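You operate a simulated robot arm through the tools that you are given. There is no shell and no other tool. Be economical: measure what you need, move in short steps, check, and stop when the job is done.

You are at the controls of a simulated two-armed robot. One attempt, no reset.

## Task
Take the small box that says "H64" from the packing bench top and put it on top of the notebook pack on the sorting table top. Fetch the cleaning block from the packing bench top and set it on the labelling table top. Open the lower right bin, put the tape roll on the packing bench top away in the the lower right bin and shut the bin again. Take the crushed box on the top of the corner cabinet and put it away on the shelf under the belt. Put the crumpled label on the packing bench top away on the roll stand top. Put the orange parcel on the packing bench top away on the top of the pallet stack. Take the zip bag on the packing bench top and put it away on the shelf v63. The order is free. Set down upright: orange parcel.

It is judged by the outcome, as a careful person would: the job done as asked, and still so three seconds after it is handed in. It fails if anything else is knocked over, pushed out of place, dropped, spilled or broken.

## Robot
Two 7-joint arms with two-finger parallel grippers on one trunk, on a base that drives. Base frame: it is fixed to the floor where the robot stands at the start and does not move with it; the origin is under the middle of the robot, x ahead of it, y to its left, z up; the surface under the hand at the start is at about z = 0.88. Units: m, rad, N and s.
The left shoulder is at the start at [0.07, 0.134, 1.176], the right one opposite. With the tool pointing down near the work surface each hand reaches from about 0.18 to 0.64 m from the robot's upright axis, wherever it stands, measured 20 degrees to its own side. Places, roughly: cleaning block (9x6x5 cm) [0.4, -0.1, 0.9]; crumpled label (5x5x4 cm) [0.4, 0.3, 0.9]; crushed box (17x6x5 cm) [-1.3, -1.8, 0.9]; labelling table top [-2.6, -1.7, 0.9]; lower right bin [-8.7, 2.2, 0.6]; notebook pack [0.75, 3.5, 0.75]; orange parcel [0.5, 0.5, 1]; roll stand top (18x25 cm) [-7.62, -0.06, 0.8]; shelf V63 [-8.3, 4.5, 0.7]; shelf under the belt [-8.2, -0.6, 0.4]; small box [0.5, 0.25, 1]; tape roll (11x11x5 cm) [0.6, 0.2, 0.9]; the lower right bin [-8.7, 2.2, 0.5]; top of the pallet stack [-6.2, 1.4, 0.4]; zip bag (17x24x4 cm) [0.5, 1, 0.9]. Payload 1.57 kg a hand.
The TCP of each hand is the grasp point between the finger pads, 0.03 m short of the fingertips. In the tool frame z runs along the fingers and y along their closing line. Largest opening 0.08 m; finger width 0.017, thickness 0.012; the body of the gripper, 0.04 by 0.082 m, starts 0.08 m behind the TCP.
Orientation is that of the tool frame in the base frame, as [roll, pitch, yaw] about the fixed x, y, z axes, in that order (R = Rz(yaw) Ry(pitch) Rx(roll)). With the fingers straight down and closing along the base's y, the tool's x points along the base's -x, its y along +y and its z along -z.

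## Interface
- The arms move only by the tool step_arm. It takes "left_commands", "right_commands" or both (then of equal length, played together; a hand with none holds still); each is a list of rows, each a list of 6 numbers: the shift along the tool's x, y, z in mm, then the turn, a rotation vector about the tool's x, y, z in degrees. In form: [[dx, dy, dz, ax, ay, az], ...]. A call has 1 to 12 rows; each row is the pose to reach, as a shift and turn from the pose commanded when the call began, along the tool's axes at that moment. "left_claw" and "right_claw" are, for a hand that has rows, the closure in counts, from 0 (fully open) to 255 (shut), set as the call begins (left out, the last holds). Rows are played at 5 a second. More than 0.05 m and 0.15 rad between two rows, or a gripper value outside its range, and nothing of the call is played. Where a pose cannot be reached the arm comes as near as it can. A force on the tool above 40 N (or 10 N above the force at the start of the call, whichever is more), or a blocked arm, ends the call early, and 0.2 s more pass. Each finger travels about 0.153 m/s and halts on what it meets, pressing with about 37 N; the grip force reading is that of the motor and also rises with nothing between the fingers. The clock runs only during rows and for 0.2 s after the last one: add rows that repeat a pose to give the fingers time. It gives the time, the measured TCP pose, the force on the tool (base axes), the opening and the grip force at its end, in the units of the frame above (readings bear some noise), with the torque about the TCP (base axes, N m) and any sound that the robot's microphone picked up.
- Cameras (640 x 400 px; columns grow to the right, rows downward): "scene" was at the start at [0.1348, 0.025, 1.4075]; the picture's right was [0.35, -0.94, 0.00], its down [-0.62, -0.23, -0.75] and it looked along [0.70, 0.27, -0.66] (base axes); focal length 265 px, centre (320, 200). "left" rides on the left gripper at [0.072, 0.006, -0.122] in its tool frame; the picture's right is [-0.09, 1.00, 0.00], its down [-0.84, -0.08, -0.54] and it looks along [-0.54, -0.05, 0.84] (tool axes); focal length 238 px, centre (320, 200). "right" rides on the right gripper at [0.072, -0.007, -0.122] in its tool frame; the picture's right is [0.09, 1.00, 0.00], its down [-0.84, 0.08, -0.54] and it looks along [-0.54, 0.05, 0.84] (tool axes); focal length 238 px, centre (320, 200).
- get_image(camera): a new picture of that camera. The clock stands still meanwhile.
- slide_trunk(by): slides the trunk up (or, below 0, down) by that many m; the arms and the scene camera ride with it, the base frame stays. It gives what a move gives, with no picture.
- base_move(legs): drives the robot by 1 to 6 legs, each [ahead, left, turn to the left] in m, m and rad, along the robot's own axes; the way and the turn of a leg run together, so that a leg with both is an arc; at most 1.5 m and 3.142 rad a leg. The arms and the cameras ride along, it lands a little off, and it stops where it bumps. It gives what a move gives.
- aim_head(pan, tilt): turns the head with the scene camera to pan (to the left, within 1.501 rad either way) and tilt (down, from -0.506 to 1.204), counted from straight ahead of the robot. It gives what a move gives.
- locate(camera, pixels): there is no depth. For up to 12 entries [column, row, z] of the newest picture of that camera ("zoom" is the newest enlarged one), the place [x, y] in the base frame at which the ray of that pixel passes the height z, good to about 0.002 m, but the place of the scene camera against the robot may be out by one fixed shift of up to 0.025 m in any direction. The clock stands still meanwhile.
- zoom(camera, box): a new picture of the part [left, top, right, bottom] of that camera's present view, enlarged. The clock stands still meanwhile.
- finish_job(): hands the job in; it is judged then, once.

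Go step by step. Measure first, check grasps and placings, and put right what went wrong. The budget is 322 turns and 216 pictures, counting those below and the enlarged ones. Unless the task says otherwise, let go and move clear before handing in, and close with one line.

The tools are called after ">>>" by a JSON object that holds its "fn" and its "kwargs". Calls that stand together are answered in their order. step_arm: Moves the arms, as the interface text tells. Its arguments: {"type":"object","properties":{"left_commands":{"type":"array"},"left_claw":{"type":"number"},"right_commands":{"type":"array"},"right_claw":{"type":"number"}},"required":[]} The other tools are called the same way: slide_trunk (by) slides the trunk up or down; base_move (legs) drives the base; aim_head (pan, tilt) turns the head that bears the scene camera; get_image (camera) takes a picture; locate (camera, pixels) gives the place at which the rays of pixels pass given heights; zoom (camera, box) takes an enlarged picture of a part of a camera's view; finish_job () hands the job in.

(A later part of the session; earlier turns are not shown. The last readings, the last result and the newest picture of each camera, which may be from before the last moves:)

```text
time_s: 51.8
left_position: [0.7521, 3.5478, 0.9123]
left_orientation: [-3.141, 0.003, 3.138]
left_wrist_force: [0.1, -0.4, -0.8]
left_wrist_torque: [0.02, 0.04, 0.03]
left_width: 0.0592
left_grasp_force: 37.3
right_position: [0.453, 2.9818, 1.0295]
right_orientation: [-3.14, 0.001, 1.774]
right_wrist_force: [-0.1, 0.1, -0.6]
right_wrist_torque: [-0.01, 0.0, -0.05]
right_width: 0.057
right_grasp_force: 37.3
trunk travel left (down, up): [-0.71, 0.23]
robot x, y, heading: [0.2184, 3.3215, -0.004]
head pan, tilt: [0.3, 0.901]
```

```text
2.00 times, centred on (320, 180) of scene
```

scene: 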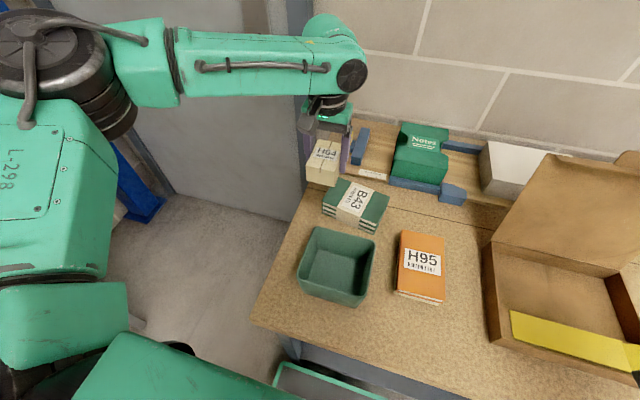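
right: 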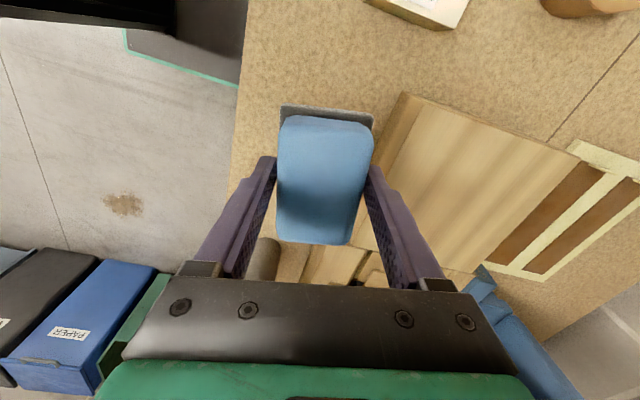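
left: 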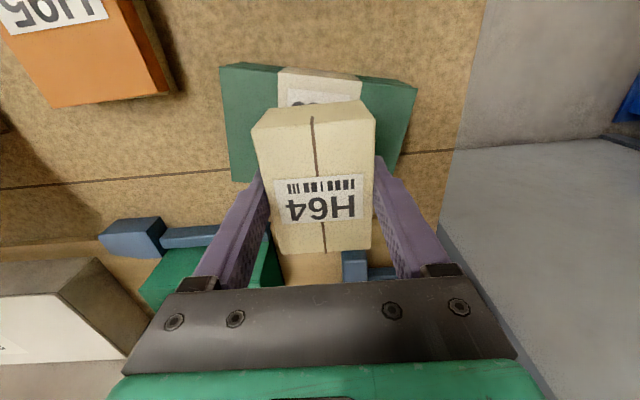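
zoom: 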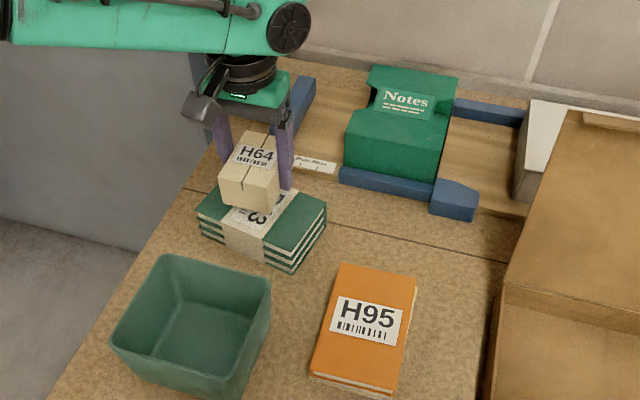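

>>> {"fn": "locate", "kwargs": {"camera": "left", "pixels": [[222, 65, 0.83], [416, 84, 0.83], [232, 181, 0.83], [320, 75, 0.83], [222, 65, 0.8], [416, 84, 0.8], [232, 181, 0.8]]}}

```text
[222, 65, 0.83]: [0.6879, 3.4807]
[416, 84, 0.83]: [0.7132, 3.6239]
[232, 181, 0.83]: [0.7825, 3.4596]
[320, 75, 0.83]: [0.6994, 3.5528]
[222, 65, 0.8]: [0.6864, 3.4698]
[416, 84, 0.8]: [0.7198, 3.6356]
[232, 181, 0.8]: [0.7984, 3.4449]
```

The pack's centre is (0.748, 3.542), turned ~10°; I'll align the box and lower it until contact.

>>> {"fn": "step_arm", "kwargs": {"left_commands": [[4, -6, 10, 0, 0, 5], [4, -6, 25, 0, 0, 9], [4, -6, 35, 0, 0, 9], [4, -6, 41, 0, 0, 9], [4, -6, 45, 0, 0, 9]]}}

>>> {"fn": "zoom", "kwargs": {"camera": "scene", "box": [240, 120, 360, 220]}}

```text
time_s: 52.8
left_position: [0.7512, 3.5399, 0.8854]
left_orientation: [3.14, 0.025, 2.981]
left_wrist_force: [-8.1, 1.1, 21.7]
left_wrist_torque: [-0.02, 0.57, -0.05]
left_width: 0.0595
left_grasp_force: 36.8
right_position: [0.4507, 2.9809, 1.0279]
right_orientation: [3.138, 0.0, 1.775]
right_wrist_force: [-0.3, 0.0, -0.5]
right_wrist_torque: [0.0, 0.02, 0.0]
right_width: 0.0571
right_grasp_force: 36.5
trunk travel left (down, up): [-0.71, 0.23]
robot x, y, heading: [0.2198, 3.3222, -0.004]
head pan, tilt: [0.3, 0.901]
stopped in row 4 (left hand): the force on the tool passed its limit at 49 N (the readings are from after the stop); the commanded pose is now the measured one
```

```text
4.00 times, centred on (300, 170) of scene
```

zoom: 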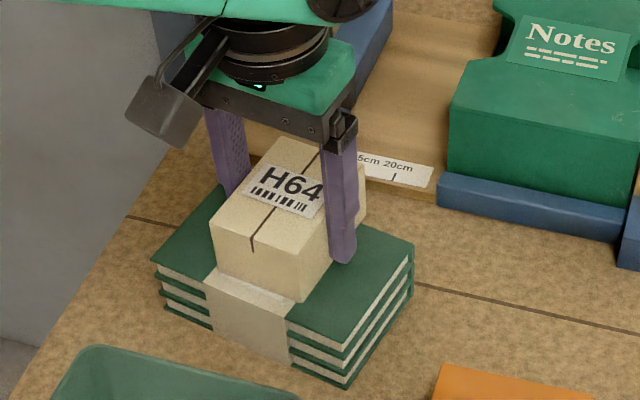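

The box rests on the pack (contact at TCP z 0.885). I'll release and rise straight up.

>>> {"fn": "step_arm", "kwargs": {"left_commands": [[0, 0, 0, 0, 0, 0], [0, 0, 0, 0, 0, 0], [0, 0, 0, 0, 0, 0]], "left_claw": 0}}

>>> {"fn": "step_arm", "kwargs": {"left_commands": [[0, 0, -30, 0, 0, 0], [0, 0, -70, 0, 0, 0], [0, 0, -110, 0, 0, 0], [0, 0, -150, 0, 0, 0]]}}

>>> {"fn": "get_image", "kwargs": {"camera": "scene"}}

```text
time_s: 53.6
left_position: [0.753, 3.5417, 0.8792]
left_orientation: [3.14, 0.019, 2.981]
left_wrist_force: [0.2, 0.4, 3.2]
left_wrist_torque: [0.02, 0.07, 0.02]
left_width: 0.0793
left_grasp_force: 0.0
right_position: [0.4532, 2.9817, 1.0284]
right_orientation: [3.141, -0.001, 1.776]
right_wrist_force: [-0.7, -0.6, -0.8]
right_wrist_torque: [-0.02, -0.02, -0.01]
right_width: 0.0571
right_grasp_force: 36.9
trunk travel left (down, up): [-0.71, 0.23]
robot x, y, heading: [0.2154, 3.3191, -0.004]
head pan, tilt: [0.3, 0.901]
```

```text
time_s: 54.6
left_position: [0.7503, 3.542, 1.0316]
left_orientation: [3.142, 0.017, 2.98]
left_wrist_force: [0.4, 0.1, 0.4]
left_wrist_torque: [0.01, 0.0, 0.01]
left_width: 0.0801
left_grasp_force: 0.0
right_position: [0.454, 2.9803, 1.028]
right_orientation: [3.14, 0.0, 1.775]
right_wrist_force: [0.2, -0.2, -0.9]
right_wrist_torque: [-0.01, 0.0, 0.04]
right_width: 0.0571
right_grasp_force: 36.3
trunk travel left (down, up): [-0.71, 0.23]
robot x, y, heading: [0.2224, 3.3199, 0.001]
head pan, tilt: [0.3, 0.901]
```

```text
182 pictures are left
```

scene: 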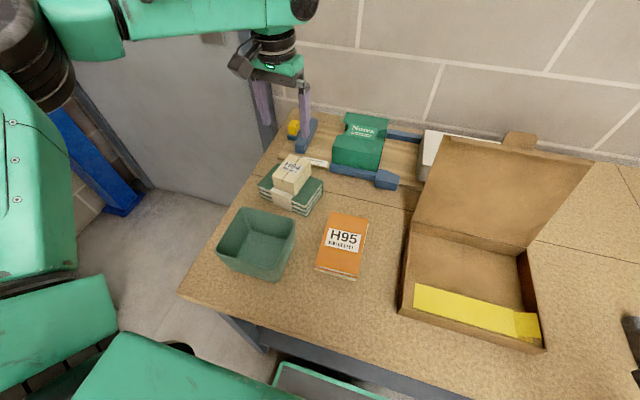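

H64 rests neatly on the pack. With the left hand free I'll drive back to the bench to pick the crumpled label on the way.

>>> {"fn": "slide_trunk", "kwargs": {"by": 0.1}}

>>> {"fn": "base_move", "kwargs": {"legs": [[-0.65, 0, 0], [0, -1.2, 0], [0, -1.2, 0], [0, -0.9, 0], [0.4, 0, 0]]}}

>>> {"fn": "aim_head", "kwargs": {"pan": 0.3, "tilt": 0.9}}

>>> {"fn": "get_image", "kwargs": {"camera": "scene"}}

>>> {"fn": "get_image", "kwargs": {"camera": "left"}}

```text
time_s: 55.9
left_position: [0.7516, 3.5428, 1.1312]
left_orientation: [3.141, 0.016, 2.98]
left_wrist_force: [-1.0, -0.6, -0.8]
left_wrist_torque: [0.02, 0.02, 0.01]
left_width: 0.0797
left_grasp_force: 0.1
right_position: [0.4542, 2.98, 1.1276]
right_orientation: [-3.141, 0.001, 1.777]
right_wrist_force: [-0.5, 0.1, -0.1]
right_wrist_torque: [0.01, 0.0, -0.01]
right_width: 0.057
right_grasp_force: 37.4
trunk travel left (down, up): [-0.81, 0.13]
robot x, y, heading: [0.2175, 3.32, -0.005]
head pan, tilt: [0.3, 0.901]
```

```text
time_s: 77.0
left_position: [0.4899, 0.3134, 1.1312]
left_orientation: [-3.141, 0.019, 3.0]
left_wrist_force: [0.3, 1.0, -0.7]
left_wrist_torque: [0.04, -0.02, 0.01]
left_width: 0.0797
left_grasp_force: 0.1
right_position: [0.2015, -0.2545, 1.128]
right_orientation: [3.139, 0.0, 1.793]
right_wrist_force: [0.4, 0.0, -0.6]
right_wrist_torque: [-0.01, 0.0, 0.02]
right_width: 0.0571
right_grasp_force: 37.1
trunk travel left (down, up): [-0.81, 0.13]
robot x, y, heading: [-0.0408, 0.084, 0.014]
head pan, tilt: [0.3, 0.901]
```

```text
time_s: 77.6
left_position: [0.4898, 0.3141, 1.1324]
left_orientation: [-3.141, 0.019, 2.999]
left_wrist_force: [-0.1, -0.4, -0.5]
left_wrist_torque: [-0.02, -0.01, 0.04]
left_width: 0.08
left_grasp_force: 0.1
right_position: [0.2026, -0.2547, 1.1285]
right_orientation: [-3.142, 0.001, 1.794]
right_wrist_force: [-1.3, 0.5, -0.7]
right_wrist_torque: [0.02, -0.01, -0.01]
right_width: 0.0571
right_grasp_force: 37.1
trunk travel left (down, up): [-0.81, 0.13]
robot x, y, heading: [-0.0378, 0.0794, 0.012]
head pan, tilt: [0.3, 0.901]
```

```text
181 pictures are left
```

scene: 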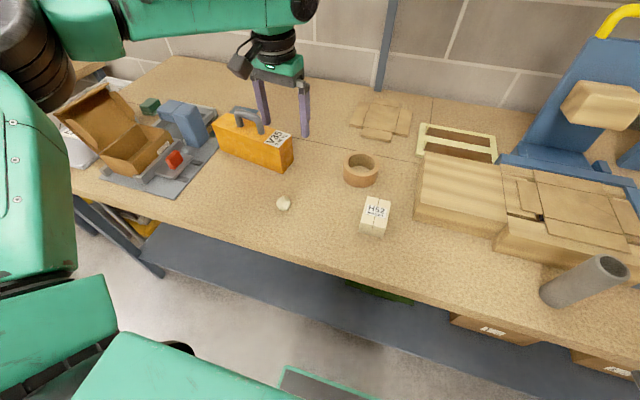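

```text
180 pictures are left
```

left: 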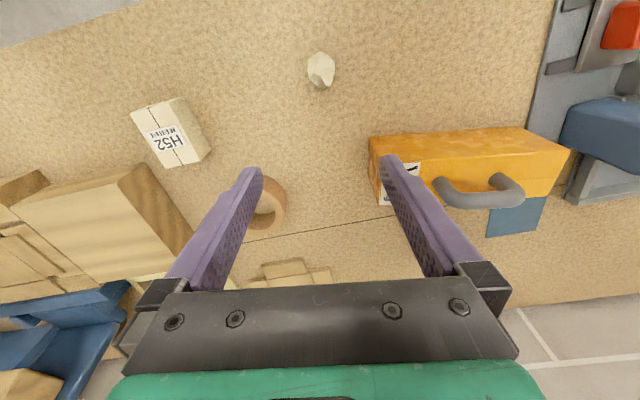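

The label is at pixel (321,70) of the left view; I'll locate it.

>>> {"fn": "locate", "kwargs": {"camera": "left", "pixels": [[321, 70, 0.9], [310, 62, 0.9], [333, 72, 0.9], [318, 52, 0.9], [322, 89, 0.9], [375, 190, 0.97], [371, 136, 0.97]]}}

```text
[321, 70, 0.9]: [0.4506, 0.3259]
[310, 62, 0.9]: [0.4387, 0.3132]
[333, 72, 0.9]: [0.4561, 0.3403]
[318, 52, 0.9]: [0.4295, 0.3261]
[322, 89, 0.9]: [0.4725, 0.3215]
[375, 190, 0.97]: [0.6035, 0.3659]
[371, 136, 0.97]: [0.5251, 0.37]
```

>>> {"fn": "step_arm", "kwargs": {"left_commands": [[22, 3, 40, 0, 0, 0], [45, 6, 80, 0, 0, 0], [45, 6, 120, 0, 0, 0], [45, 6, 160, 0, 0, 0], [45, 6, 195, 0, 0, 0], [45, 6, 217, 0, 0, 0]]}}

>>> {"fn": "get_image", "kwargs": {"camera": "left"}}

```text
time_s: 79.0
left_position: [0.4519, 0.3223, 0.9126]
left_orientation: [3.141, 0.019, 2.998]
left_wrist_force: [-0.7, -0.4, -0.4]
left_wrist_torque: [-0.05, 0.01, -0.01]
left_width: 0.0799
left_grasp_force: 0.0
right_position: [0.203, -0.2549, 1.128]
right_orientation: [-3.14, 0.0, 1.796]
right_wrist_force: [-0.4, -0.1, -0.1]
right_wrist_torque: [0.03, 0.02, 0.01]
right_width: 0.057
right_grasp_force: 36.8
trunk travel left (down, up): [-0.81, 0.13]
robot x, y, heading: [-0.0385, 0.0812, 0.016]
head pan, tilt: [0.3, 0.901]
```

```text
179 pictures are left
```

left: 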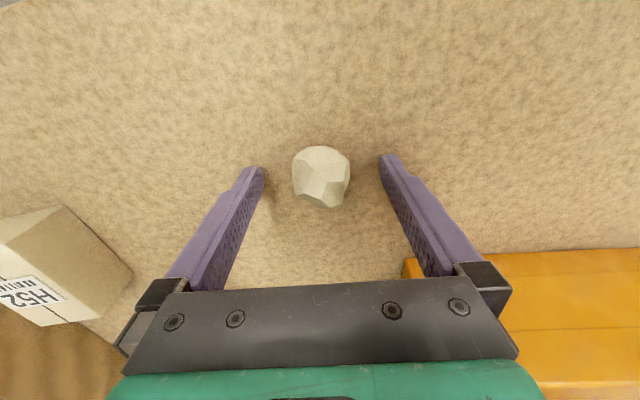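

Label is between the fingers at (321,177); close gently and lift.

>>> {"fn": "step_arm", "kwargs": {"left_commands": [[0, 0, 0, 0, 0, 0], [0, 0, 0, 0, 0, 0], [0, 0, 0, 0, 0, 0], [0, 0, 0, 0, 0, 0]], "left_claw": 255}}

>>> {"fn": "step_arm", "kwargs": {"left_commands": [[0, 0, -40, 0, 0, 0], [0, 0, -80, 0, 0, 0], [0, 0, -120, 0, 0, 0], [0, 0, -160, 0, 0, 0], [0, 0, -200, 0, 0, 0]]}}

>>> {"fn": "get_image", "kwargs": {"camera": "left"}}

```text
time_s: 80.0
left_position: [0.4521, 0.3237, 0.9126]
left_orientation: [-3.139, 0.018, 2.999]
left_wrist_force: [-0.1, -0.7, -0.3]
left_wrist_torque: [0.02, 0.02, 0.01]
left_width: 0.0371
left_grasp_force: 37.2
right_position: [0.2037, -0.2544, 1.1273]
right_orientation: [-3.14, 0.0, 1.796]
right_wrist_force: [-0.8, 1.0, -1.1]
right_wrist_torque: [-0.01, 0.02, 0.01]
right_width: 0.0568
right_grasp_force: 36.9
trunk travel left (down, up): [-0.81, 0.13]
robot x, y, heading: [-0.042, 0.0815, 0.017]
head pan, tilt: [0.3, 0.901]
```

```text
time_s: 81.2
left_position: [0.4462, 0.3271, 1.1126]
left_orientation: [-3.141, 0.017, 2.999]
left_wrist_force: [-0.5, 0.0, -0.5]
left_wrist_torque: [0.04, -0.03, -0.03]
left_width: 0.0369
left_grasp_force: 37.5
right_position: [0.2018, -0.2537, 1.1284]
right_orientation: [3.14, -0.001, 1.793]
right_wrist_force: [-0.6, -0.9, -0.9]
right_wrist_torque: [0.01, -0.02, 0.0]
right_width: 0.0569
right_grasp_force: 36.6
trunk travel left (down, up): [-0.81, 0.13]
robot x, y, heading: [-0.0378, 0.0812, 0.015]
head pan, tilt: [0.3, 0.901]
```

```text
178 pictures are left
```

left: 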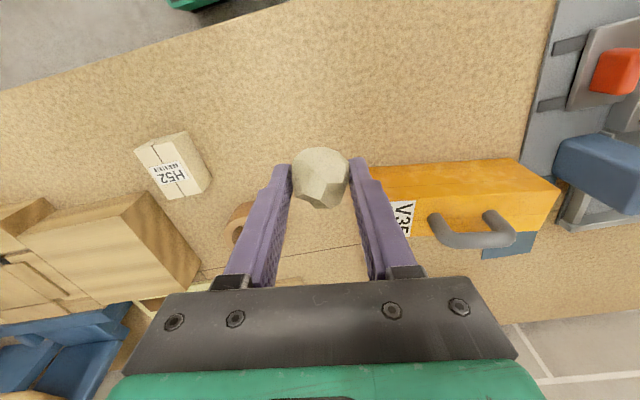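

Label held. I'll back off, turn to face the right-hand wall and look at the cabinet and labelling table.

>>> {"fn": "base_move", "kwargs": {"legs": [[-0.8, 0, 0], [0, 0, -1.586], [0, -0.9, 0]]}}

>>> {"fn": "aim_head", "kwargs": {"pan": 0.0, "tilt": 0.45}}

>>> {"fn": "get_image", "kwargs": {"camera": "scene"}}

>>> {"fn": "aim_head", "kwargs": {"pan": -1.0, "tilt": 0.4}}

>>> {"fn": "get_image", "kwargs": {"camera": "scene"}}

```text
time_s: 93.7
left_position: [-1.5027, -0.4019, 1.113]
left_orientation: [-3.14, 0.017, 1.393]
left_wrist_force: [0.4, 0.1, 0.2]
left_wrist_torque: [-0.02, 0.01, -0.01]
left_width: 0.0367
left_grasp_force: 36.8
right_position: [-2.073, -0.1357, 1.128]
right_orientation: [3.141, 0.0, 0.188]
right_wrist_force: [-0.8, 0.3, -0.7]
right_wrist_torque: [0.01, -0.04, 0.01]
right_width: 0.057
right_grasp_force: 37.1
trunk travel left (down, up): [-0.81, 0.13]
robot x, y, heading: [-1.7301, 0.0961, -1.59]
head pan, tilt: [0.3, 0.901]
```

```text
time_s: 94.6
left_position: [-1.504, -0.4013, 1.1125]
left_orientation: [3.141, 0.018, 1.394]
left_wrist_force: [-1.1, -0.6, -0.4]
left_wrist_torque: [-0.02, 0.0, 0.05]
left_width: 0.0369
left_grasp_force: 36.7
right_position: [-2.0754, -0.1368, 1.1267]
right_orientation: [-3.141, 0.0, 0.188]
right_wrist_force: [0.2, -1.4, 0.6]
right_wrist_torque: [0.02, 0.0, -0.01]
right_width: 0.0571
right_grasp_force: 37.7
trunk travel left (down, up): [-0.81, 0.13]
robot x, y, heading: [-1.7319, 0.0926, -1.592]
head pan, tilt: [0.0, 0.45]
```

```text
177 pictures are left
```

scene: 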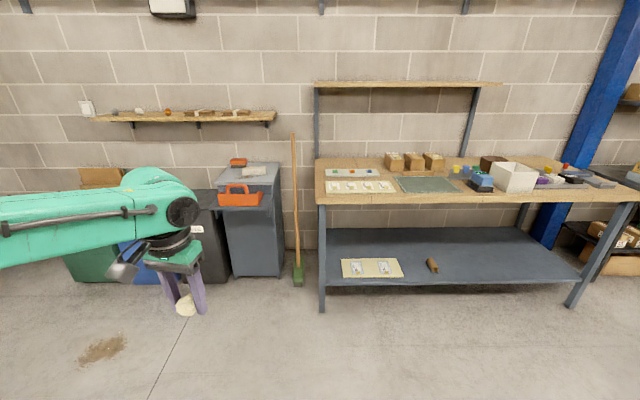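

```text
time_s: 95.9
left_position: [-1.503, -0.4028, 1.1137]
left_orientation: [3.141, 0.017, 1.394]
left_wrist_force: [0.7, 0.4, 0.4]
left_wrist_torque: [-0.01, -0.02, -0.01]
left_width: 0.0368
left_grasp_force: 36.8
right_position: [-2.0749, -0.1364, 1.128]
right_orientation: [-3.141, 0.0, 0.19]
right_wrist_force: [-0.4, 0.3, -1.1]
right_wrist_torque: [0.0, 0.01, -0.02]
right_width: 0.0567
right_grasp_force: 36.8
trunk travel left (down, up): [-0.81, 0.13]
robot x, y, heading: [-1.7313, 0.0956, -1.592]
head pan, tilt: [-1.0, 0.4]
```

```text
176 pictures are left
```

scene: 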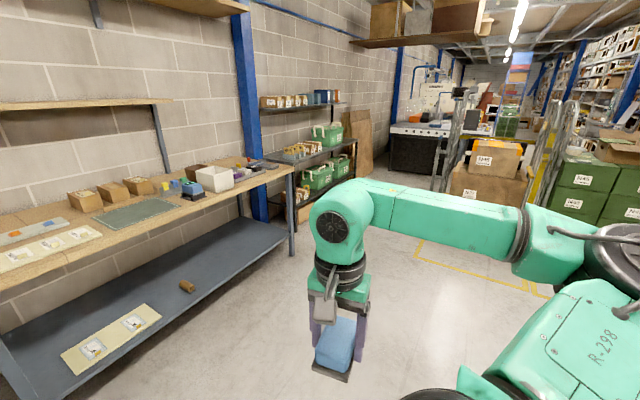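

The labelling table is ahead-right with free front space beside the mat, and the grey cabinet lies to its left. I'll drive closer to the table.

>>> {"fn": "base_move", "kwargs": {"legs": [[0, -0.6, 0], [0.85, 0, 0.02]]}}

>>> {"fn": "aim_head", "kwargs": {"pan": -0.2, "tilt": 0.75}}

>>> {"fn": "get_image", "kwargs": {"camera": "scene"}}

```text
time_s: 103.3
left_position: [-2.073, -1.2303, 1.1127]
left_orientation: [-3.142, 0.019, 1.433]
left_wrist_force: [-0.4, 0.7, 0.0]
left_wrist_torque: [-0.01, 0.03, -0.02]
left_width: 0.0366
left_grasp_force: 36.9
right_position: [-2.6561, -0.9886, 1.1276]
right_orientation: [-3.141, -0.001, 0.229]
right_wrist_force: [0.8, -0.7, -0.7]
right_wrist_torque: [0.04, -0.01, 0.03]
right_width: 0.057
right_grasp_force: 37.0
trunk travel left (down, up): [-0.81, 0.13]
robot x, y, heading: [-2.3211, -0.7469, -1.551]
head pan, tilt: [-1.0, 0.4]
```

```text
time_s: 104.5
left_position: [-2.0737, -1.231, 1.1134]
left_orientation: [3.14, 0.017, 1.436]
left_wrist_force: [0.1, 0.7, -0.5]
left_wrist_torque: [0.03, 0.01, 0.0]
left_width: 0.0366
left_grasp_force: 36.7
right_position: [-2.6562, -0.9896, 1.1267]
right_orientation: [-3.141, -0.001, 0.227]
right_wrist_force: [0.9, 0.0, -1.5]
right_wrist_torque: [0.01, 0.02, 0.0]
right_width: 0.0569
right_grasp_force: 37.0
trunk travel left (down, up): [-0.81, 0.13]
robot x, y, heading: [-2.3195, -0.7453, -1.547]
head pan, tilt: [-0.201, 0.75]
```

```text
175 pictures are left
```

scene: 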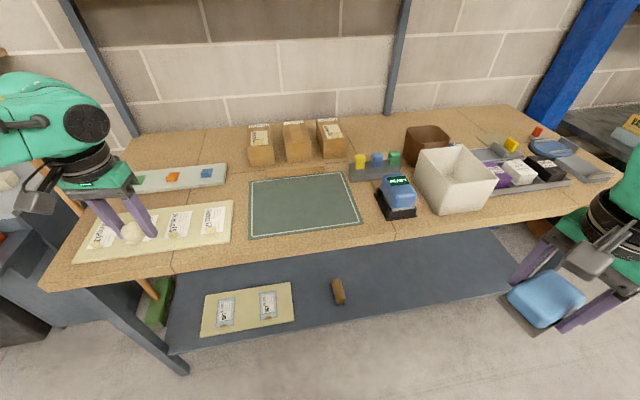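

>>> {"fn": "locate", "kwargs": {"camera": "scene", "pixels": [[249, 237, 0.88], [358, 222, 0.88], [250, 266, 0.88], [380, 249, 0.88], [520, 220, 0.88], [447, 214, 0.88], [488, 204, 0.88], [416, 217, 0.88], [568, 186, 0.88], [612, 185, 0.88], [233, 242, 0.88], [235, 165, 0.88]]}}

>>> {"fn": "zoom", "kwargs": {"camera": "scene", "box": [200, 100, 640, 375]}}

```text
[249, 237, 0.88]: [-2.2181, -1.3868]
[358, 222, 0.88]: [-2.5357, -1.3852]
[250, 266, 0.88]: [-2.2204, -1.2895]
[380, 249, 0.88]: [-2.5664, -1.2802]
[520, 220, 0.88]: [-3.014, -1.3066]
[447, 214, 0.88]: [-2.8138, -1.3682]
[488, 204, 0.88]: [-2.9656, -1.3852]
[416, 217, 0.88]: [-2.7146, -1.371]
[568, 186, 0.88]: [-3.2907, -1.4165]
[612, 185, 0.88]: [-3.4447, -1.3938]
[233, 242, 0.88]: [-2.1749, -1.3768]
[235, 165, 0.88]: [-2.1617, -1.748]
```

```text
1.45 times, centred on (420, 238) of scene
```

zoom: 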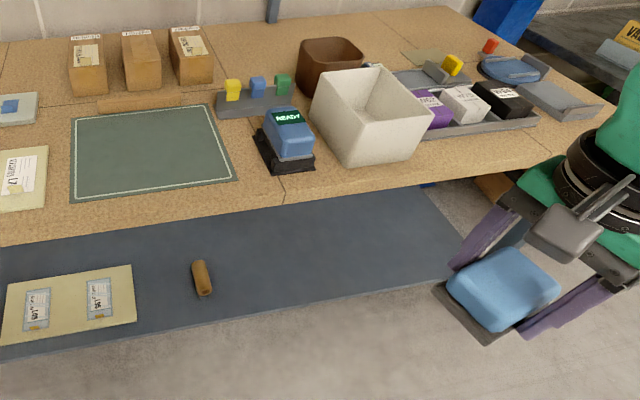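

>>> {"fn": "locate", "kwargs": {"camera": "scene", "pixels": [[530, 192, 0.88], [537, 216, 0.88], [560, 187, 0.88], [572, 205, 0.88], [493, 197, 0.88], [500, 226, 0.88]]}}

```text
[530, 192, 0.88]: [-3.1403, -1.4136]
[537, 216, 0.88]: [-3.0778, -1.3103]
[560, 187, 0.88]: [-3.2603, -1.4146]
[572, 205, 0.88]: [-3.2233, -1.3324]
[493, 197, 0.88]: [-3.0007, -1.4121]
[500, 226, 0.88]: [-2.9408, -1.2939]
```

The strip right of the white bin (x≈−3.05, y −1.295…−1.413) is bare and 12 cm deep. I'll position the robot so the right hand can reach it.

>>> {"fn": "base_move", "kwargs": {"legs": [[0, -0.5, -0.02], [0.16, 0, 0]]}}

>>> {"fn": "get_image", "kwargs": {"camera": "right"}}

>>> {"fn": "get_image", "kwargs": {"camera": "scene"}}

```text
time_s: 108.5
left_position: [-2.5897, -1.3983, 1.1141]
left_orientation: [-3.141, 0.021, 1.412]
left_wrist_force: [-0.1, 0.9, 0.5]
left_wrist_torque: [0.01, 0.01, 0.02]
left_width: 0.0367
left_grasp_force: 37.0
right_position: [-3.1669, -1.1439, 1.1285]
right_orientation: [3.138, 0.002, 0.206]
right_wrist_force: [-0.2, 0.4, -1.0]
right_wrist_torque: [0.0, 0.01, 0.01]
right_width: 0.0568
right_grasp_force: 36.9
trunk travel left (down, up): [-0.81, 0.13]
robot x, y, heading: [-2.8249, -0.9093, -1.568]
head pan, tilt: [-0.201, 0.75]
```

```text
173 pictures are left
```

right: 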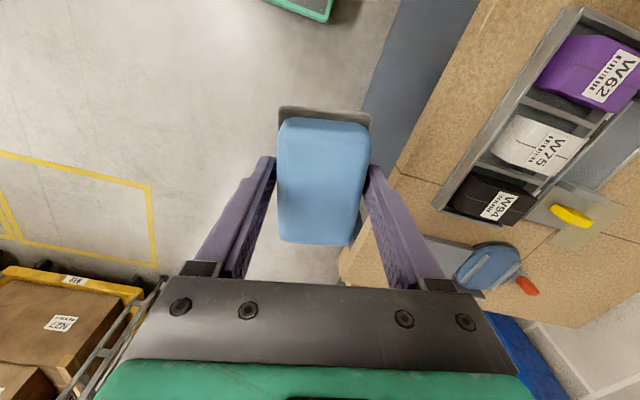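

```text
172 pictures are left
```

scene: 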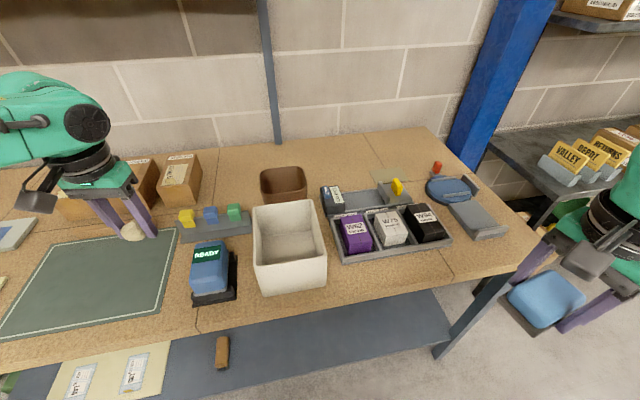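

>>> {"fn": "locate", "kwargs": {"camera": "right", "pixels": [[433, 207, 0.88], [433, 207, 0.85], [433, 207, 0.82], [395, 170, 0.88], [395, 170, 0.82], [480, 12, 0.88], [580, 10, 0.9], [340, 275, 0.88]]}}

>>> {"fn": "locate", "kwargs": {"camera": "scene", "pixels": [[452, 241, 0.88], [452, 241, 0.85], [452, 241, 0.82], [342, 264, 0.88], [342, 264, 0.85], [400, 292, 0.88], [517, 268, 0.88], [517, 268, 0.82]]}}

```text
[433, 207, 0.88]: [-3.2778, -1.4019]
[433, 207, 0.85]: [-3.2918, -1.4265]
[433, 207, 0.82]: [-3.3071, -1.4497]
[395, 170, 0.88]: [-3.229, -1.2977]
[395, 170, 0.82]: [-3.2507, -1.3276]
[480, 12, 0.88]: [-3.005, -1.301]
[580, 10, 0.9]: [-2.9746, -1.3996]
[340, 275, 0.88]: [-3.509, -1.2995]
```

```text
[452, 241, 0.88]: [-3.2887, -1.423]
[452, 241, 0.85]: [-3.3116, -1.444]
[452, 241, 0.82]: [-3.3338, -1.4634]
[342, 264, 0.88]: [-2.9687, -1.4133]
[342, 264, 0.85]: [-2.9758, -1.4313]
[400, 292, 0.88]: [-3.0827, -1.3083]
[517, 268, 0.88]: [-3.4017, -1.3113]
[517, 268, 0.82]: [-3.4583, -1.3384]
```

Table top is at z 0.88, edge y −1.30, tray front y −1.40. I'll bring the block over (−3.10, −1.347), squared to the table.

>>> {"fn": "step_arm", "kwargs": {"right_commands": [[5, 40, 20, 0, 0, 3], [10, 85, 40, 0, 0, 6], [15, 130, 60, 0, 0, 9], [20, 170, 90, 0, 0, 11.8], [24, 212, 120, 0, 0, 11.8], [24, 212, 128, 0, 0, 11.8]]}}

>>> {"fn": "get_image", "kwargs": {"camera": "right"}}

```text
refused: row 4 steps farther than a row can; nothing moved
```

```text
171 pictures are left
```

right: 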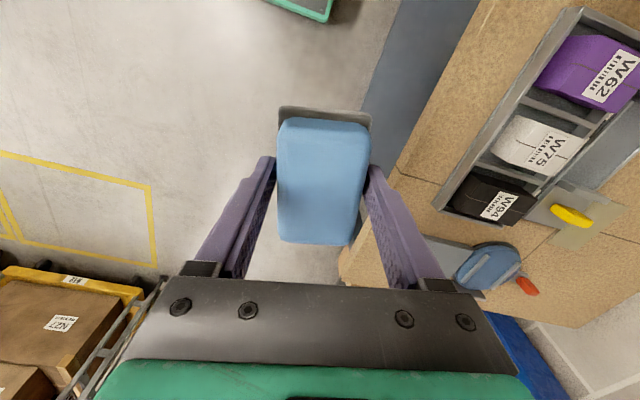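

>>> {"fn": "step_arm", "kwargs": {"right_commands": [[4, 35, 18, 0, 0, 3], [8, 70, 36, 0, 0, 6], [12, 105, 54, 0, 0, 9], [16, 140, 72, 0, 0, 11.8], [20, 176, 98, 0, 0, 11.8], [24, 212, 128, 0, 0, 11.8], [24, 212, 128, 0, 0, 11.8]]}}

>>> {"fn": "get_image", "kwargs": {"camera": "right"}}

```text
time_s: 110.1
left_position: [-2.5895, -1.4009, 1.1134]
left_orientation: [-3.142, 0.019, 1.41]
left_wrist_force: [0.6, -0.3, 0.4]
left_wrist_torque: [0.02, -0.01, -0.01]
left_width: 0.0368
left_grasp_force: 36.5
right_position: [-3.0989, -1.3493, 0.9987]
right_orientation: [-3.141, 0.0, 0.003]
right_wrist_force: [0.6, 0.5, 0.3]
right_wrist_torque: [0.01, 0.01, -0.01]
right_width: 0.0571
right_grasp_force: 36.9
trunk travel left (down, up): [-0.81, 0.13]
robot x, y, heading: [-2.8238, -0.9079, -1.574]
head pan, tilt: [-0.201, 0.75]
```

```text
170 pictures are left
```

right: 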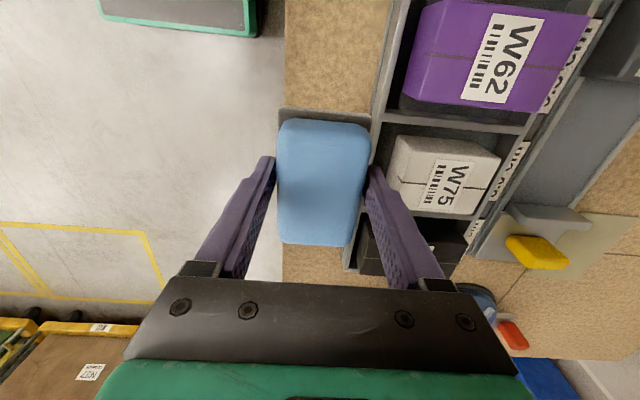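

>>> {"fn": "locate", "kwargs": {"camera": "right", "pixels": [[285, 60, 0.88], [284, 260, 0.88], [373, 90, 0.88], [373, 90, 0.91], [348, 265, 0.88], [348, 265, 0.91], [279, 110, 0.965], [371, 112, 0.965]]}}

```text
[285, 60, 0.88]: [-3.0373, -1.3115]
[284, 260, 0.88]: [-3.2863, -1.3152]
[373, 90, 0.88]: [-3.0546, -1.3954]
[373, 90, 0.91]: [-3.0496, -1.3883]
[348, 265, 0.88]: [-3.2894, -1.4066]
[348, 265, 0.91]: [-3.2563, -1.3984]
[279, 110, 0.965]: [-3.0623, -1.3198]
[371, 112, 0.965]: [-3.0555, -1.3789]
```

>>> {"fn": "zoom", "kwargs": {"camera": "scene", "box": [400, 170, 560, 290]}}

>>> {"fn": "locate", "kwargs": {"camera": "scene", "pixels": [[485, 241, 0.88], [505, 237, 0.88], [465, 225, 0.88], [452, 206, 0.88], [515, 262, 0.88], [460, 278, 0.88], [535, 248, 0.88], [452, 241, 0.88]]}}

```text
3.33 times, centred on (480, 230) of scene
```

zoom: 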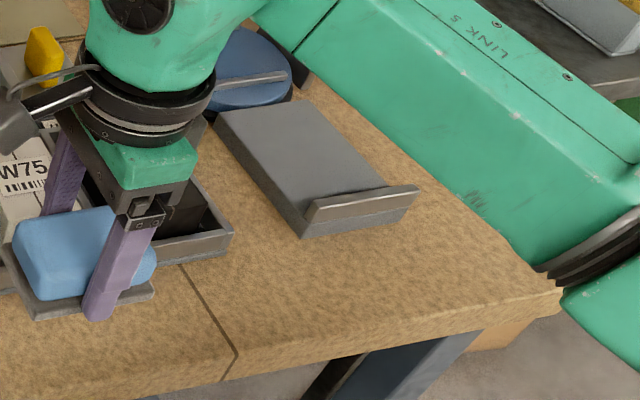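

```text
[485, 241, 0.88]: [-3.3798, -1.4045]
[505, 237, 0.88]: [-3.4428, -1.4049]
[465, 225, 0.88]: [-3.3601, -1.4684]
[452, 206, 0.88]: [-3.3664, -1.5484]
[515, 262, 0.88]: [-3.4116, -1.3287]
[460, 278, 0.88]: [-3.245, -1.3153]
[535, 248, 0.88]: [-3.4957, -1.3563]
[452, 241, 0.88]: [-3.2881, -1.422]
```

The strip before the tray is too tight for the rear finger (tray at y≈−1.395). The gap just past the tray's end (x≈−3.29) gives the rear finger room, so I'll raise a bit and shift the base right 0.19 m.

>>> {"fn": "step_arm", "kwargs": {"right_commands": [[0, 0, -30, 0, 0, 0], [0, 0, -60, 0, 0, 0]]}}

>>> {"fn": "base_move", "kwargs": {"legs": [[0, -0.19, 0]]}}

>>> {"fn": "get_image", "kwargs": {"camera": "right"}}

>>> {"fn": "get_image", "kwargs": {"camera": "scene"}}

```text
time_s: 110.7
left_position: [-2.5889, -1.3997, 1.1119]
left_orientation: [3.141, 0.019, 1.412]
left_wrist_force: [0.0, -0.7, -0.4]
left_wrist_torque: [-0.02, -0.04, 0.02]
left_width: 0.0368
left_grasp_force: 36.2
right_position: [-3.0971, -1.3498, 1.0605]
right_orientation: [3.141, 0.002, 0.001]
right_wrist_force: [0.8, -0.2, 0.0]
right_wrist_torque: [0.02, 0.03, -0.03]
right_width: 0.0575
right_grasp_force: 36.3
trunk travel left (down, up): [-0.81, 0.13]
robot x, y, heading: [-2.8266, -0.9126, -1.572]
head pan, tilt: [-0.201, 0.75]
```

```text
time_s: 112.2
left_position: [-2.78, -1.4022, 1.1125]
left_orientation: [-3.139, 0.018, 1.407]
left_wrist_force: [-0.2, 0.0, 0.5]
left_wrist_torque: [0.04, 0.01, -0.01]
left_width: 0.0367
left_grasp_force: 37.7
right_position: [-3.2885, -1.35, 1.0595]
right_orientation: [3.141, 0.002, -0.002]
right_wrist_force: [0.4, -0.3, -0.6]
right_wrist_torque: [0.02, 0.02, 0.0]
right_width: 0.0571
right_grasp_force: 36.9
trunk travel left (down, up): [-0.81, 0.13]
robot x, y, heading: [-3.0179, -0.9146, -1.576]
head pan, tilt: [-0.201, 0.75]
```

```text
168 pictures are left
```

right: 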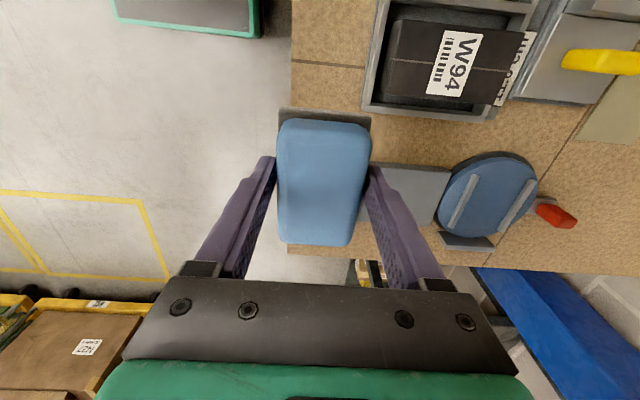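

```text
167 pictures are left
```

scene: 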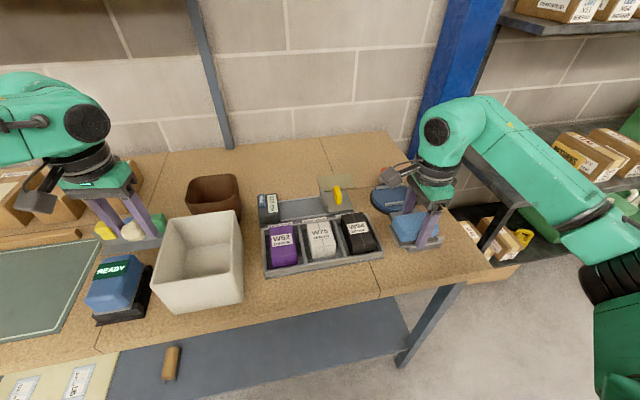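

>>> {"fn": "locate", "kwargs": {"camera": "right", "pixels": [[365, 108, 0.88], [365, 108, 0.91], [490, 120, 0.91], [395, 165, 0.9], [395, 165, 0.88], [450, 170, 0.88], [290, 60, 0.88], [288, 253, 0.88], [380, 250, 0.88], [371, 115, 1.03]]}}

>>> {"fn": "zoom", "kwargs": {"camera": "scene", "box": [340, 170, 500, 290]}}

```text
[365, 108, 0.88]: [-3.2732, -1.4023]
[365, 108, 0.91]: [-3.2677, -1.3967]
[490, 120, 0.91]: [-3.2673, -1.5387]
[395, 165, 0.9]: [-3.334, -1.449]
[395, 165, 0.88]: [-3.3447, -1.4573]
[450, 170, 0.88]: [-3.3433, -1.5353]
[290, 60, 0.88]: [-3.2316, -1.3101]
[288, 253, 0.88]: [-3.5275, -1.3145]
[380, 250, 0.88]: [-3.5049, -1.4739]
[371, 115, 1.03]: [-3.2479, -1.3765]
```

```text
3.33 times, centred on (420, 230) of scene
```

zoom: 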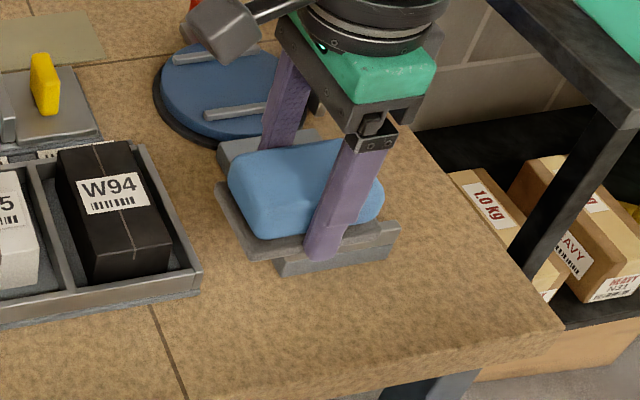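

The gap runs x −3.268…−3.34; I'll lower the block at (−3.293, −1.356), keeping behind the front edge and off the tray.

>>> {"fn": "step_arm", "kwargs": {"right_commands": [[-4, 6, 40, 0, 0, 0], [-4, 6, 80, 0, 0, 0], [-4, 6, 110, 0, 0, 0], [-4, 6, 128, 0, 0, 0], [-4, 6, 136, 0, 0, 0], [-4, 6, 142, 0, 0, 0]]}}

>>> {"fn": "zoom", "kwargs": {"camera": "scene", "box": [340, 170, 500, 290]}}

>>> {"fn": "get_image", "kwargs": {"camera": "right"}}

```text
time_s: 113.6
left_position: [-2.7825, -1.4029, 1.1136]
left_orientation: [-3.141, 0.018, 1.408]
left_wrist_force: [0.0, 0.6, 0.2]
left_wrist_torque: [0.04, -0.01, 0.02]
left_width: 0.0366
left_grasp_force: 37.5
right_position: [-3.2954, -1.3533, 0.9175]
right_orientation: [-3.141, -0.001, 0.0]
right_wrist_force: [0.9, -0.7, -0.7]
right_wrist_torque: [0.05, -0.01, 0.0]
right_width: 0.0572
right_grasp_force: 37.3
trunk travel left (down, up): [-0.81, 0.13]
robot x, y, heading: [-3.0137, -0.9066, -1.58]
head pan, tilt: [-0.201, 0.75]
```

```text
3.33 times, centred on (420, 230) of scene
```

zoom: 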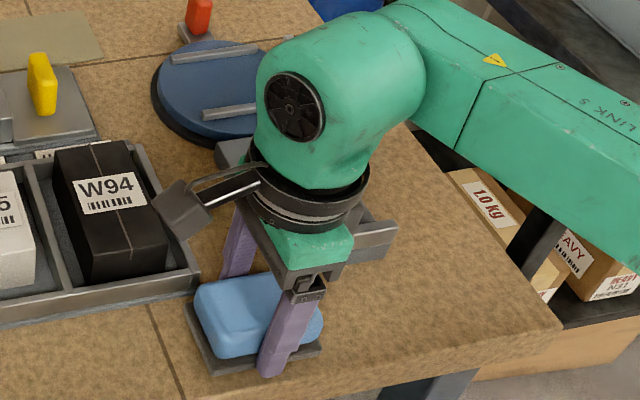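

```text
164 pictures are left
```

right: 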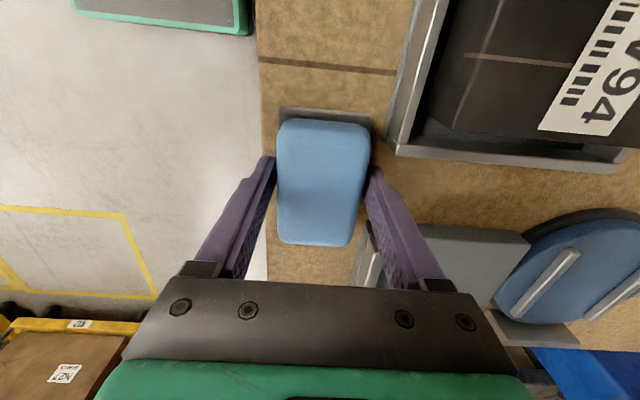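

The block is right over the gap with visible margins. A few more millimetres down, then release.

>>> {"fn": "step_arm", "kwargs": {"right_commands": [[0, 0, 2, 0, 0, 0], [0, 0, 4, 0, 0, 0]]}}

>>> {"fn": "step_arm", "kwargs": {"right_commands": [[0, 0, 0, 0, 0, 0], [0, 0, 0, 0, 0, 0], [0, 0, 0, 0, 0, 0]], "right_claw": 25}}

>>> {"fn": "step_arm", "kwargs": {"right_commands": [[0, 0, -30, 0, 0, 0], [0, 0, -70, 0, 0, 0], [0, 0, -110, 0, 0, 0], [0, 0, -150, 0, 0, 0], [0, -40, -190, 0, 0, 0]]}}

>>> {"fn": "get_image", "kwargs": {"camera": "right"}}

```text
time_s: 114.2
left_position: [-2.7829, -1.4012, 1.1139]
left_orientation: [-3.141, 0.02, 1.409]
left_wrist_force: [0.2, 0.1, 0.0]
left_wrist_torque: [-0.02, 0.0, 0.0]
left_width: 0.0367
left_grasp_force: 37.7
right_position: [-3.2937, -1.3525, 0.9147]
right_orientation: [3.135, 0.0, -0.004]
right_wrist_force: [-3.8, -1.4, 17.1]
right_wrist_torque: [0.46, 0.2, 0.1]
right_width: 0.0572
right_grasp_force: 36.9
trunk travel left (down, up): [-0.81, 0.13]
robot x, y, heading: [-3.0198, -0.9095, -1.581]
head pan, tilt: [-0.201, 0.75]
```

```text
time_s: 115.0
left_position: [-2.7826, -1.4019, 1.1122]
left_orientation: [3.141, 0.018, 1.408]
left_wrist_force: [-0.1, 0.4, -1.4]
left_wrist_torque: [-0.02, 0.02, -0.01]
left_width: 0.0367
left_grasp_force: 37.5
right_position: [-3.2944, -1.3534, 0.914]
right_orientation: [-3.141, 0.001, -0.002]
right_wrist_force: [0.7, -0.3, 1.2]
right_wrist_torque: [0.04, -0.01, -0.03]
right_width: 0.0722
right_grasp_force: 0.1
trunk travel left (down, up): [-0.81, 0.13]
robot x, y, heading: [-3.0168, -0.908, -1.58]
head pan, tilt: [-0.201, 0.75]
```

```text
refused: row 5 steps farther than a row can; nothing moved
```

```text
163 pictures are left
```

right: 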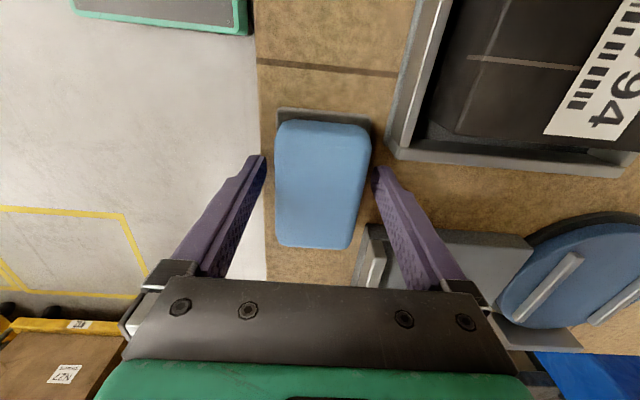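

The block is released cleanly on the table. I'll raise the hand straight up, then back off and face the cabinet.

>>> {"fn": "step_arm", "kwargs": {"right_commands": [[0, 0, -40, 0, 0, 0], [0, 0, -80, 0, 0, 0], [0, 0, -120, 0, 0, 0], [0, 0, -160, 0, 0, 0], [0, 0, -200, 0, 0, 0]]}}

>>> {"fn": "base_move", "kwargs": {"legs": [[-0.35, 0, 0], [0, 1.0, 0], [0, 0.75, 0.01]]}}

>>> {"fn": "aim_head", "kwargs": {"pan": 0.0, "tilt": 0.65}}

>>> {"fn": "get_image", "kwargs": {"camera": "scene"}}

```text
time_s: 116.2
left_position: [-2.7822, -1.4015, 1.1129]
left_orientation: [-3.14, 0.018, 1.408]
left_wrist_force: [-0.4, 0.9, -0.5]
left_wrist_torque: [-0.01, 0.04, 0.03]
left_width: 0.0367
left_grasp_force: 37.1
right_position: [-3.2934, -1.3547, 1.1124]
right_orientation: [-3.141, 0.0, -0.003]
right_wrist_force: [0.2, 0.1, -0.6]
right_wrist_torque: [0.02, 0.01, 0.02]
right_width: 0.0721
right_grasp_force: 0.2
trunk travel left (down, up): [-0.81, 0.13]
robot x, y, heading: [-3.0196, -0.9125, -1.58]
head pan, tilt: [-0.201, 0.75]
```

```text
time_s: 127.0
left_position: [-1.0251, -1.043, 1.1132]
left_orientation: [3.141, 0.02, 1.421]
left_wrist_force: [-0.3, -0.3, -0.2]
left_wrist_torque: [-0.03, -0.03, -0.01]
left_width: 0.0367
left_grasp_force: 37.1
right_position: [-1.5362, -1.0009, 1.1112]
right_orientation: [3.142, 0.001, 0.011]
right_wrist_force: [0.2, 0.0, -0.8]
right_wrist_torque: [0.0, -0.02, 0.0]
right_width: 0.0724
right_grasp_force: 0.1
trunk travel left (down, up): [-0.81, 0.13]
robot x, y, heading: [-1.2634, -0.5521, -1.564]
head pan, tilt: [-0.201, 0.75]
```

```text
time_s: 127.7
left_position: [-1.0216, -1.0419, 1.1123]
left_orientation: [-3.139, 0.018, 1.421]
left_wrist_force: [0.6, -0.1, -0.2]
left_wrist_torque: [0.02, 0.03, 0.01]
left_width: 0.0364
left_grasp_force: 36.4
right_position: [-1.5342, -1.0014, 1.1113]
right_orientation: [3.141, -0.001, 0.011]
right_wrist_force: [0.0, 0.8, 0.0]
right_wrist_torque: [-0.02, 0.01, 0.0]
right_width: 0.0722
right_grasp_force: 0.0
trunk travel left (down, up): [-0.81, 0.13]
robot x, y, heading: [-1.2644, -0.5504, -1.567]
head pan, tilt: [0.0, 0.649]
```

```text
162 pictures are left
```

scene: 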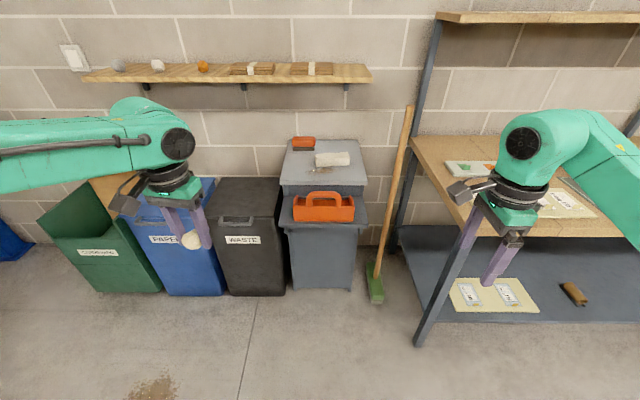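

>>> {"fn": "zoom", "kwargs": {"camera": "scene", "box": [260, 120, 400, 240]}}

>>> {"fn": "locate", "kwargs": {"camera": "scene", "pixels": [[315, 160, 0.93], [349, 158, 0.93], [331, 165, 0.9], [282, 182, 0.88], [366, 180, 0.88], [293, 225, 0.8], [323, 192, 0.95]]}}

```text
3.33 times, centred on (330, 180) of scene
```

zoom: 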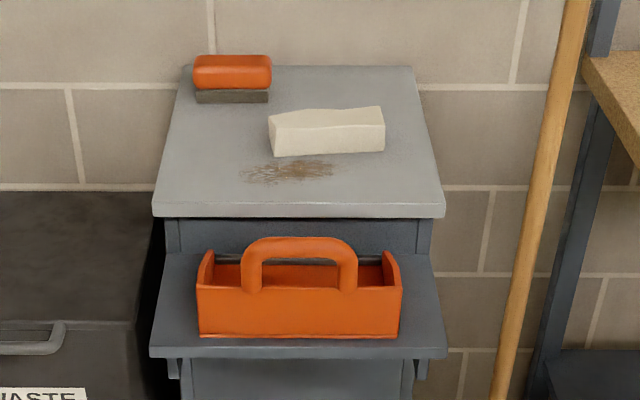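

```text
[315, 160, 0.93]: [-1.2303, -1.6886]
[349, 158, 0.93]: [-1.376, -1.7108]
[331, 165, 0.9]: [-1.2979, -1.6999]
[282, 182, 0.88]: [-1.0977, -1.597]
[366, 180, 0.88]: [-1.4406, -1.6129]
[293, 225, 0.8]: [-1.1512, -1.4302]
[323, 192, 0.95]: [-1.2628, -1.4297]
```

The crushed box is at about (−1.30, −1.70), long side along x; the caddy shelf protrudes in front. I'll approach so the right hand is above it.

>>> {"fn": "base_move", "kwargs": {"legs": [[0, 0.2, 0], [0.55, 0, 0]]}}

>>> {"fn": "get_image", "kwargs": {"camera": "right"}}

>>> {"fn": "get_image", "kwargs": {"camera": "scene"}}

```text
time_s: 132.0
left_position: [-0.8219, -1.5876, 1.114]
left_orientation: [-3.141, 0.019, 1.418]
left_wrist_force: [0.5, 0.0, -0.1]
left_wrist_torque: [-0.02, -0.02, 0.01]
left_width: 0.0369
left_grasp_force: 37.5
right_position: [-1.3342, -1.5454, 1.1121]
right_orientation: [3.14, -0.001, 0.009]
right_wrist_force: [-0.4, 0.6, -0.2]
right_wrist_torque: [0.0, 0.02, 0.0]
right_width: 0.0721
right_grasp_force: 0.1
trunk travel left (down, up): [-0.81, 0.13]
robot x, y, heading: [-1.0621, -1.102, -1.569]
head pan, tilt: [0.0, 0.649]
```

```text
160 pictures are left
```

right: 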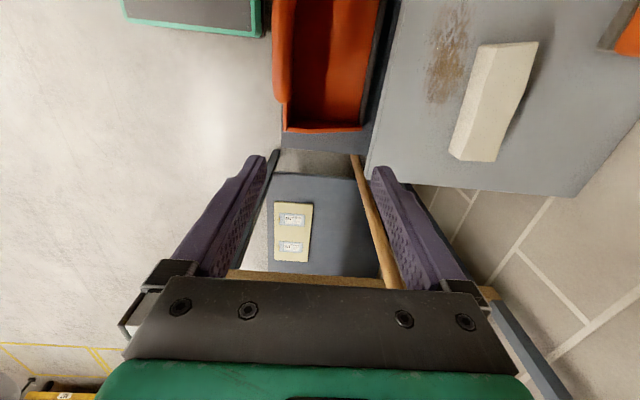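

```text
159 pictures are left
```

scene: 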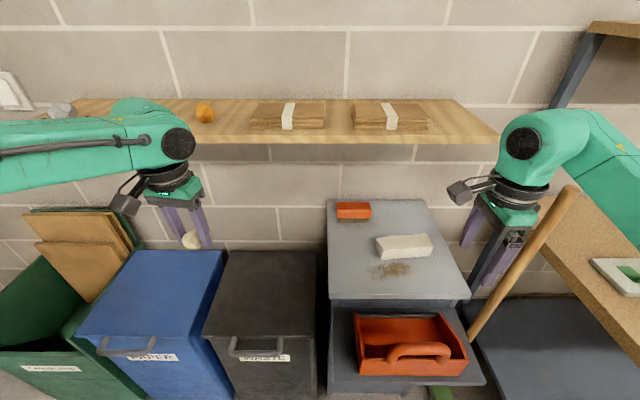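

>>> {"fn": "locate", "kwargs": {"camera": "right", "pixels": [[480, 45, 0.92], [537, 42, 0.92], [495, 162, 0.92], [450, 152, 0.92], [488, 100, 0.92], [488, 100, 0.88], [365, 180, 0.88], [365, 180, 0.82], [577, 197, 0.88]]}}

>>> {"fn": "locate", "kwargs": {"camera": "scene", "pixels": [[377, 240, 0.92], [427, 234, 0.92], [377, 258, 0.88], [433, 254, 0.88], [470, 298, 0.88], [470, 298, 0.82], [329, 298, 0.88], [427, 200, 0.88]]}}

```text
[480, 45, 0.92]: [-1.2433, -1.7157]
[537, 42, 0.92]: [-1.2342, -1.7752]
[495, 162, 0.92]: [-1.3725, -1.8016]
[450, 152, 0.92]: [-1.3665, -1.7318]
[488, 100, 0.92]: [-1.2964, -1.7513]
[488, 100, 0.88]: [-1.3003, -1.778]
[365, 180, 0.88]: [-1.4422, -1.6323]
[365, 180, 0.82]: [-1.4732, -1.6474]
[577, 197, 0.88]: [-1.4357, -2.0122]
```

```text
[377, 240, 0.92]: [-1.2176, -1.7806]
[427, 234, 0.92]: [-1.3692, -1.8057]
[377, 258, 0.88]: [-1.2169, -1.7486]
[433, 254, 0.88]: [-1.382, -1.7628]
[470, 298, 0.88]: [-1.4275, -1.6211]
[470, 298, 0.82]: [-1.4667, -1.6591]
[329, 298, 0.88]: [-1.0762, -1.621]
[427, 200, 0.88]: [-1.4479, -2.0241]
```

>>> {"fn": "locate", "kwargs": {"camera": "right", "pixels": [[262, 36, 0.1], [262, 36, 0.2], [262, 36, 0.3], [280, 165, 0.7], [280, 165, 0.6], [275, 100, 0.8], [272, 185, 0.2]]}}

>>> {"fn": "aim_head", "kwargs": {"pan": -0.4, "tilt": 1.2}}

>>> {"fn": "get_image", "kwargs": {"camera": "scene"}}

```text
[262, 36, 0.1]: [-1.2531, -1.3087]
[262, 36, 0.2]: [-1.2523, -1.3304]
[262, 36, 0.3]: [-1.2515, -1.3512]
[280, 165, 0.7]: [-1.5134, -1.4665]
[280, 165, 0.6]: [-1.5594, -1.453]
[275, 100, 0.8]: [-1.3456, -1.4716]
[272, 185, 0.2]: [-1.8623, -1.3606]
```

```text
time_s: 133.0
left_position: [-0.823, -1.5891, 1.1132]
left_orientation: [-3.141, 0.018, 1.418]
left_wrist_force: [0.5, -0.5, -0.1]
left_wrist_torque: [0.0, 0.0, 0.01]
left_width: 0.0371
left_grasp_force: 36.9
right_position: [-1.3341, -1.546, 1.1118]
right_orientation: [3.141, 0.001, 0.007]
right_wrist_force: [-0.4, 0.0, -0.2]
right_wrist_torque: [-0.01, 0.01, 0.01]
right_width: 0.0721
right_grasp_force: 0.0
trunk travel left (down, up): [-0.81, 0.13]
robot x, y, heading: [-1.0657, -1.0989, -1.562]
head pan, tilt: [-0.4, 1.201]
```

```text
158 pictures are left
```

scene: 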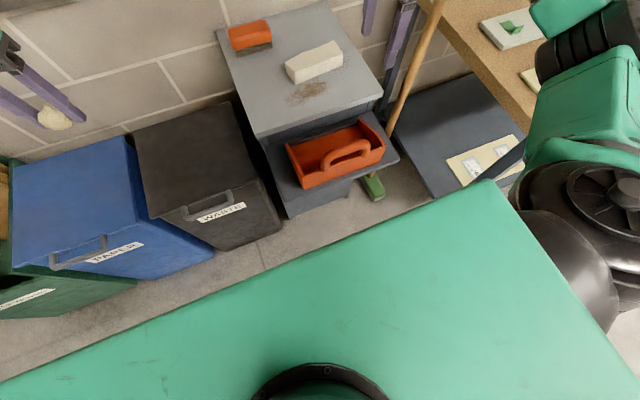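

>>> {"fn": "locate", "kwargs": {"camera": "scene", "pixels": [[281, 230, 0], [212, 252, 0], [290, 218, 0], [350, 195, 0], [399, 160, 0.75], [305, 188, 0.75]]}}

```text
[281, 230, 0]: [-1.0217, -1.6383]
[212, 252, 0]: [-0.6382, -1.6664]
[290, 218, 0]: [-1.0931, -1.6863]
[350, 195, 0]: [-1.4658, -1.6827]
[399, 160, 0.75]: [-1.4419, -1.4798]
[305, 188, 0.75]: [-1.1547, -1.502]
```

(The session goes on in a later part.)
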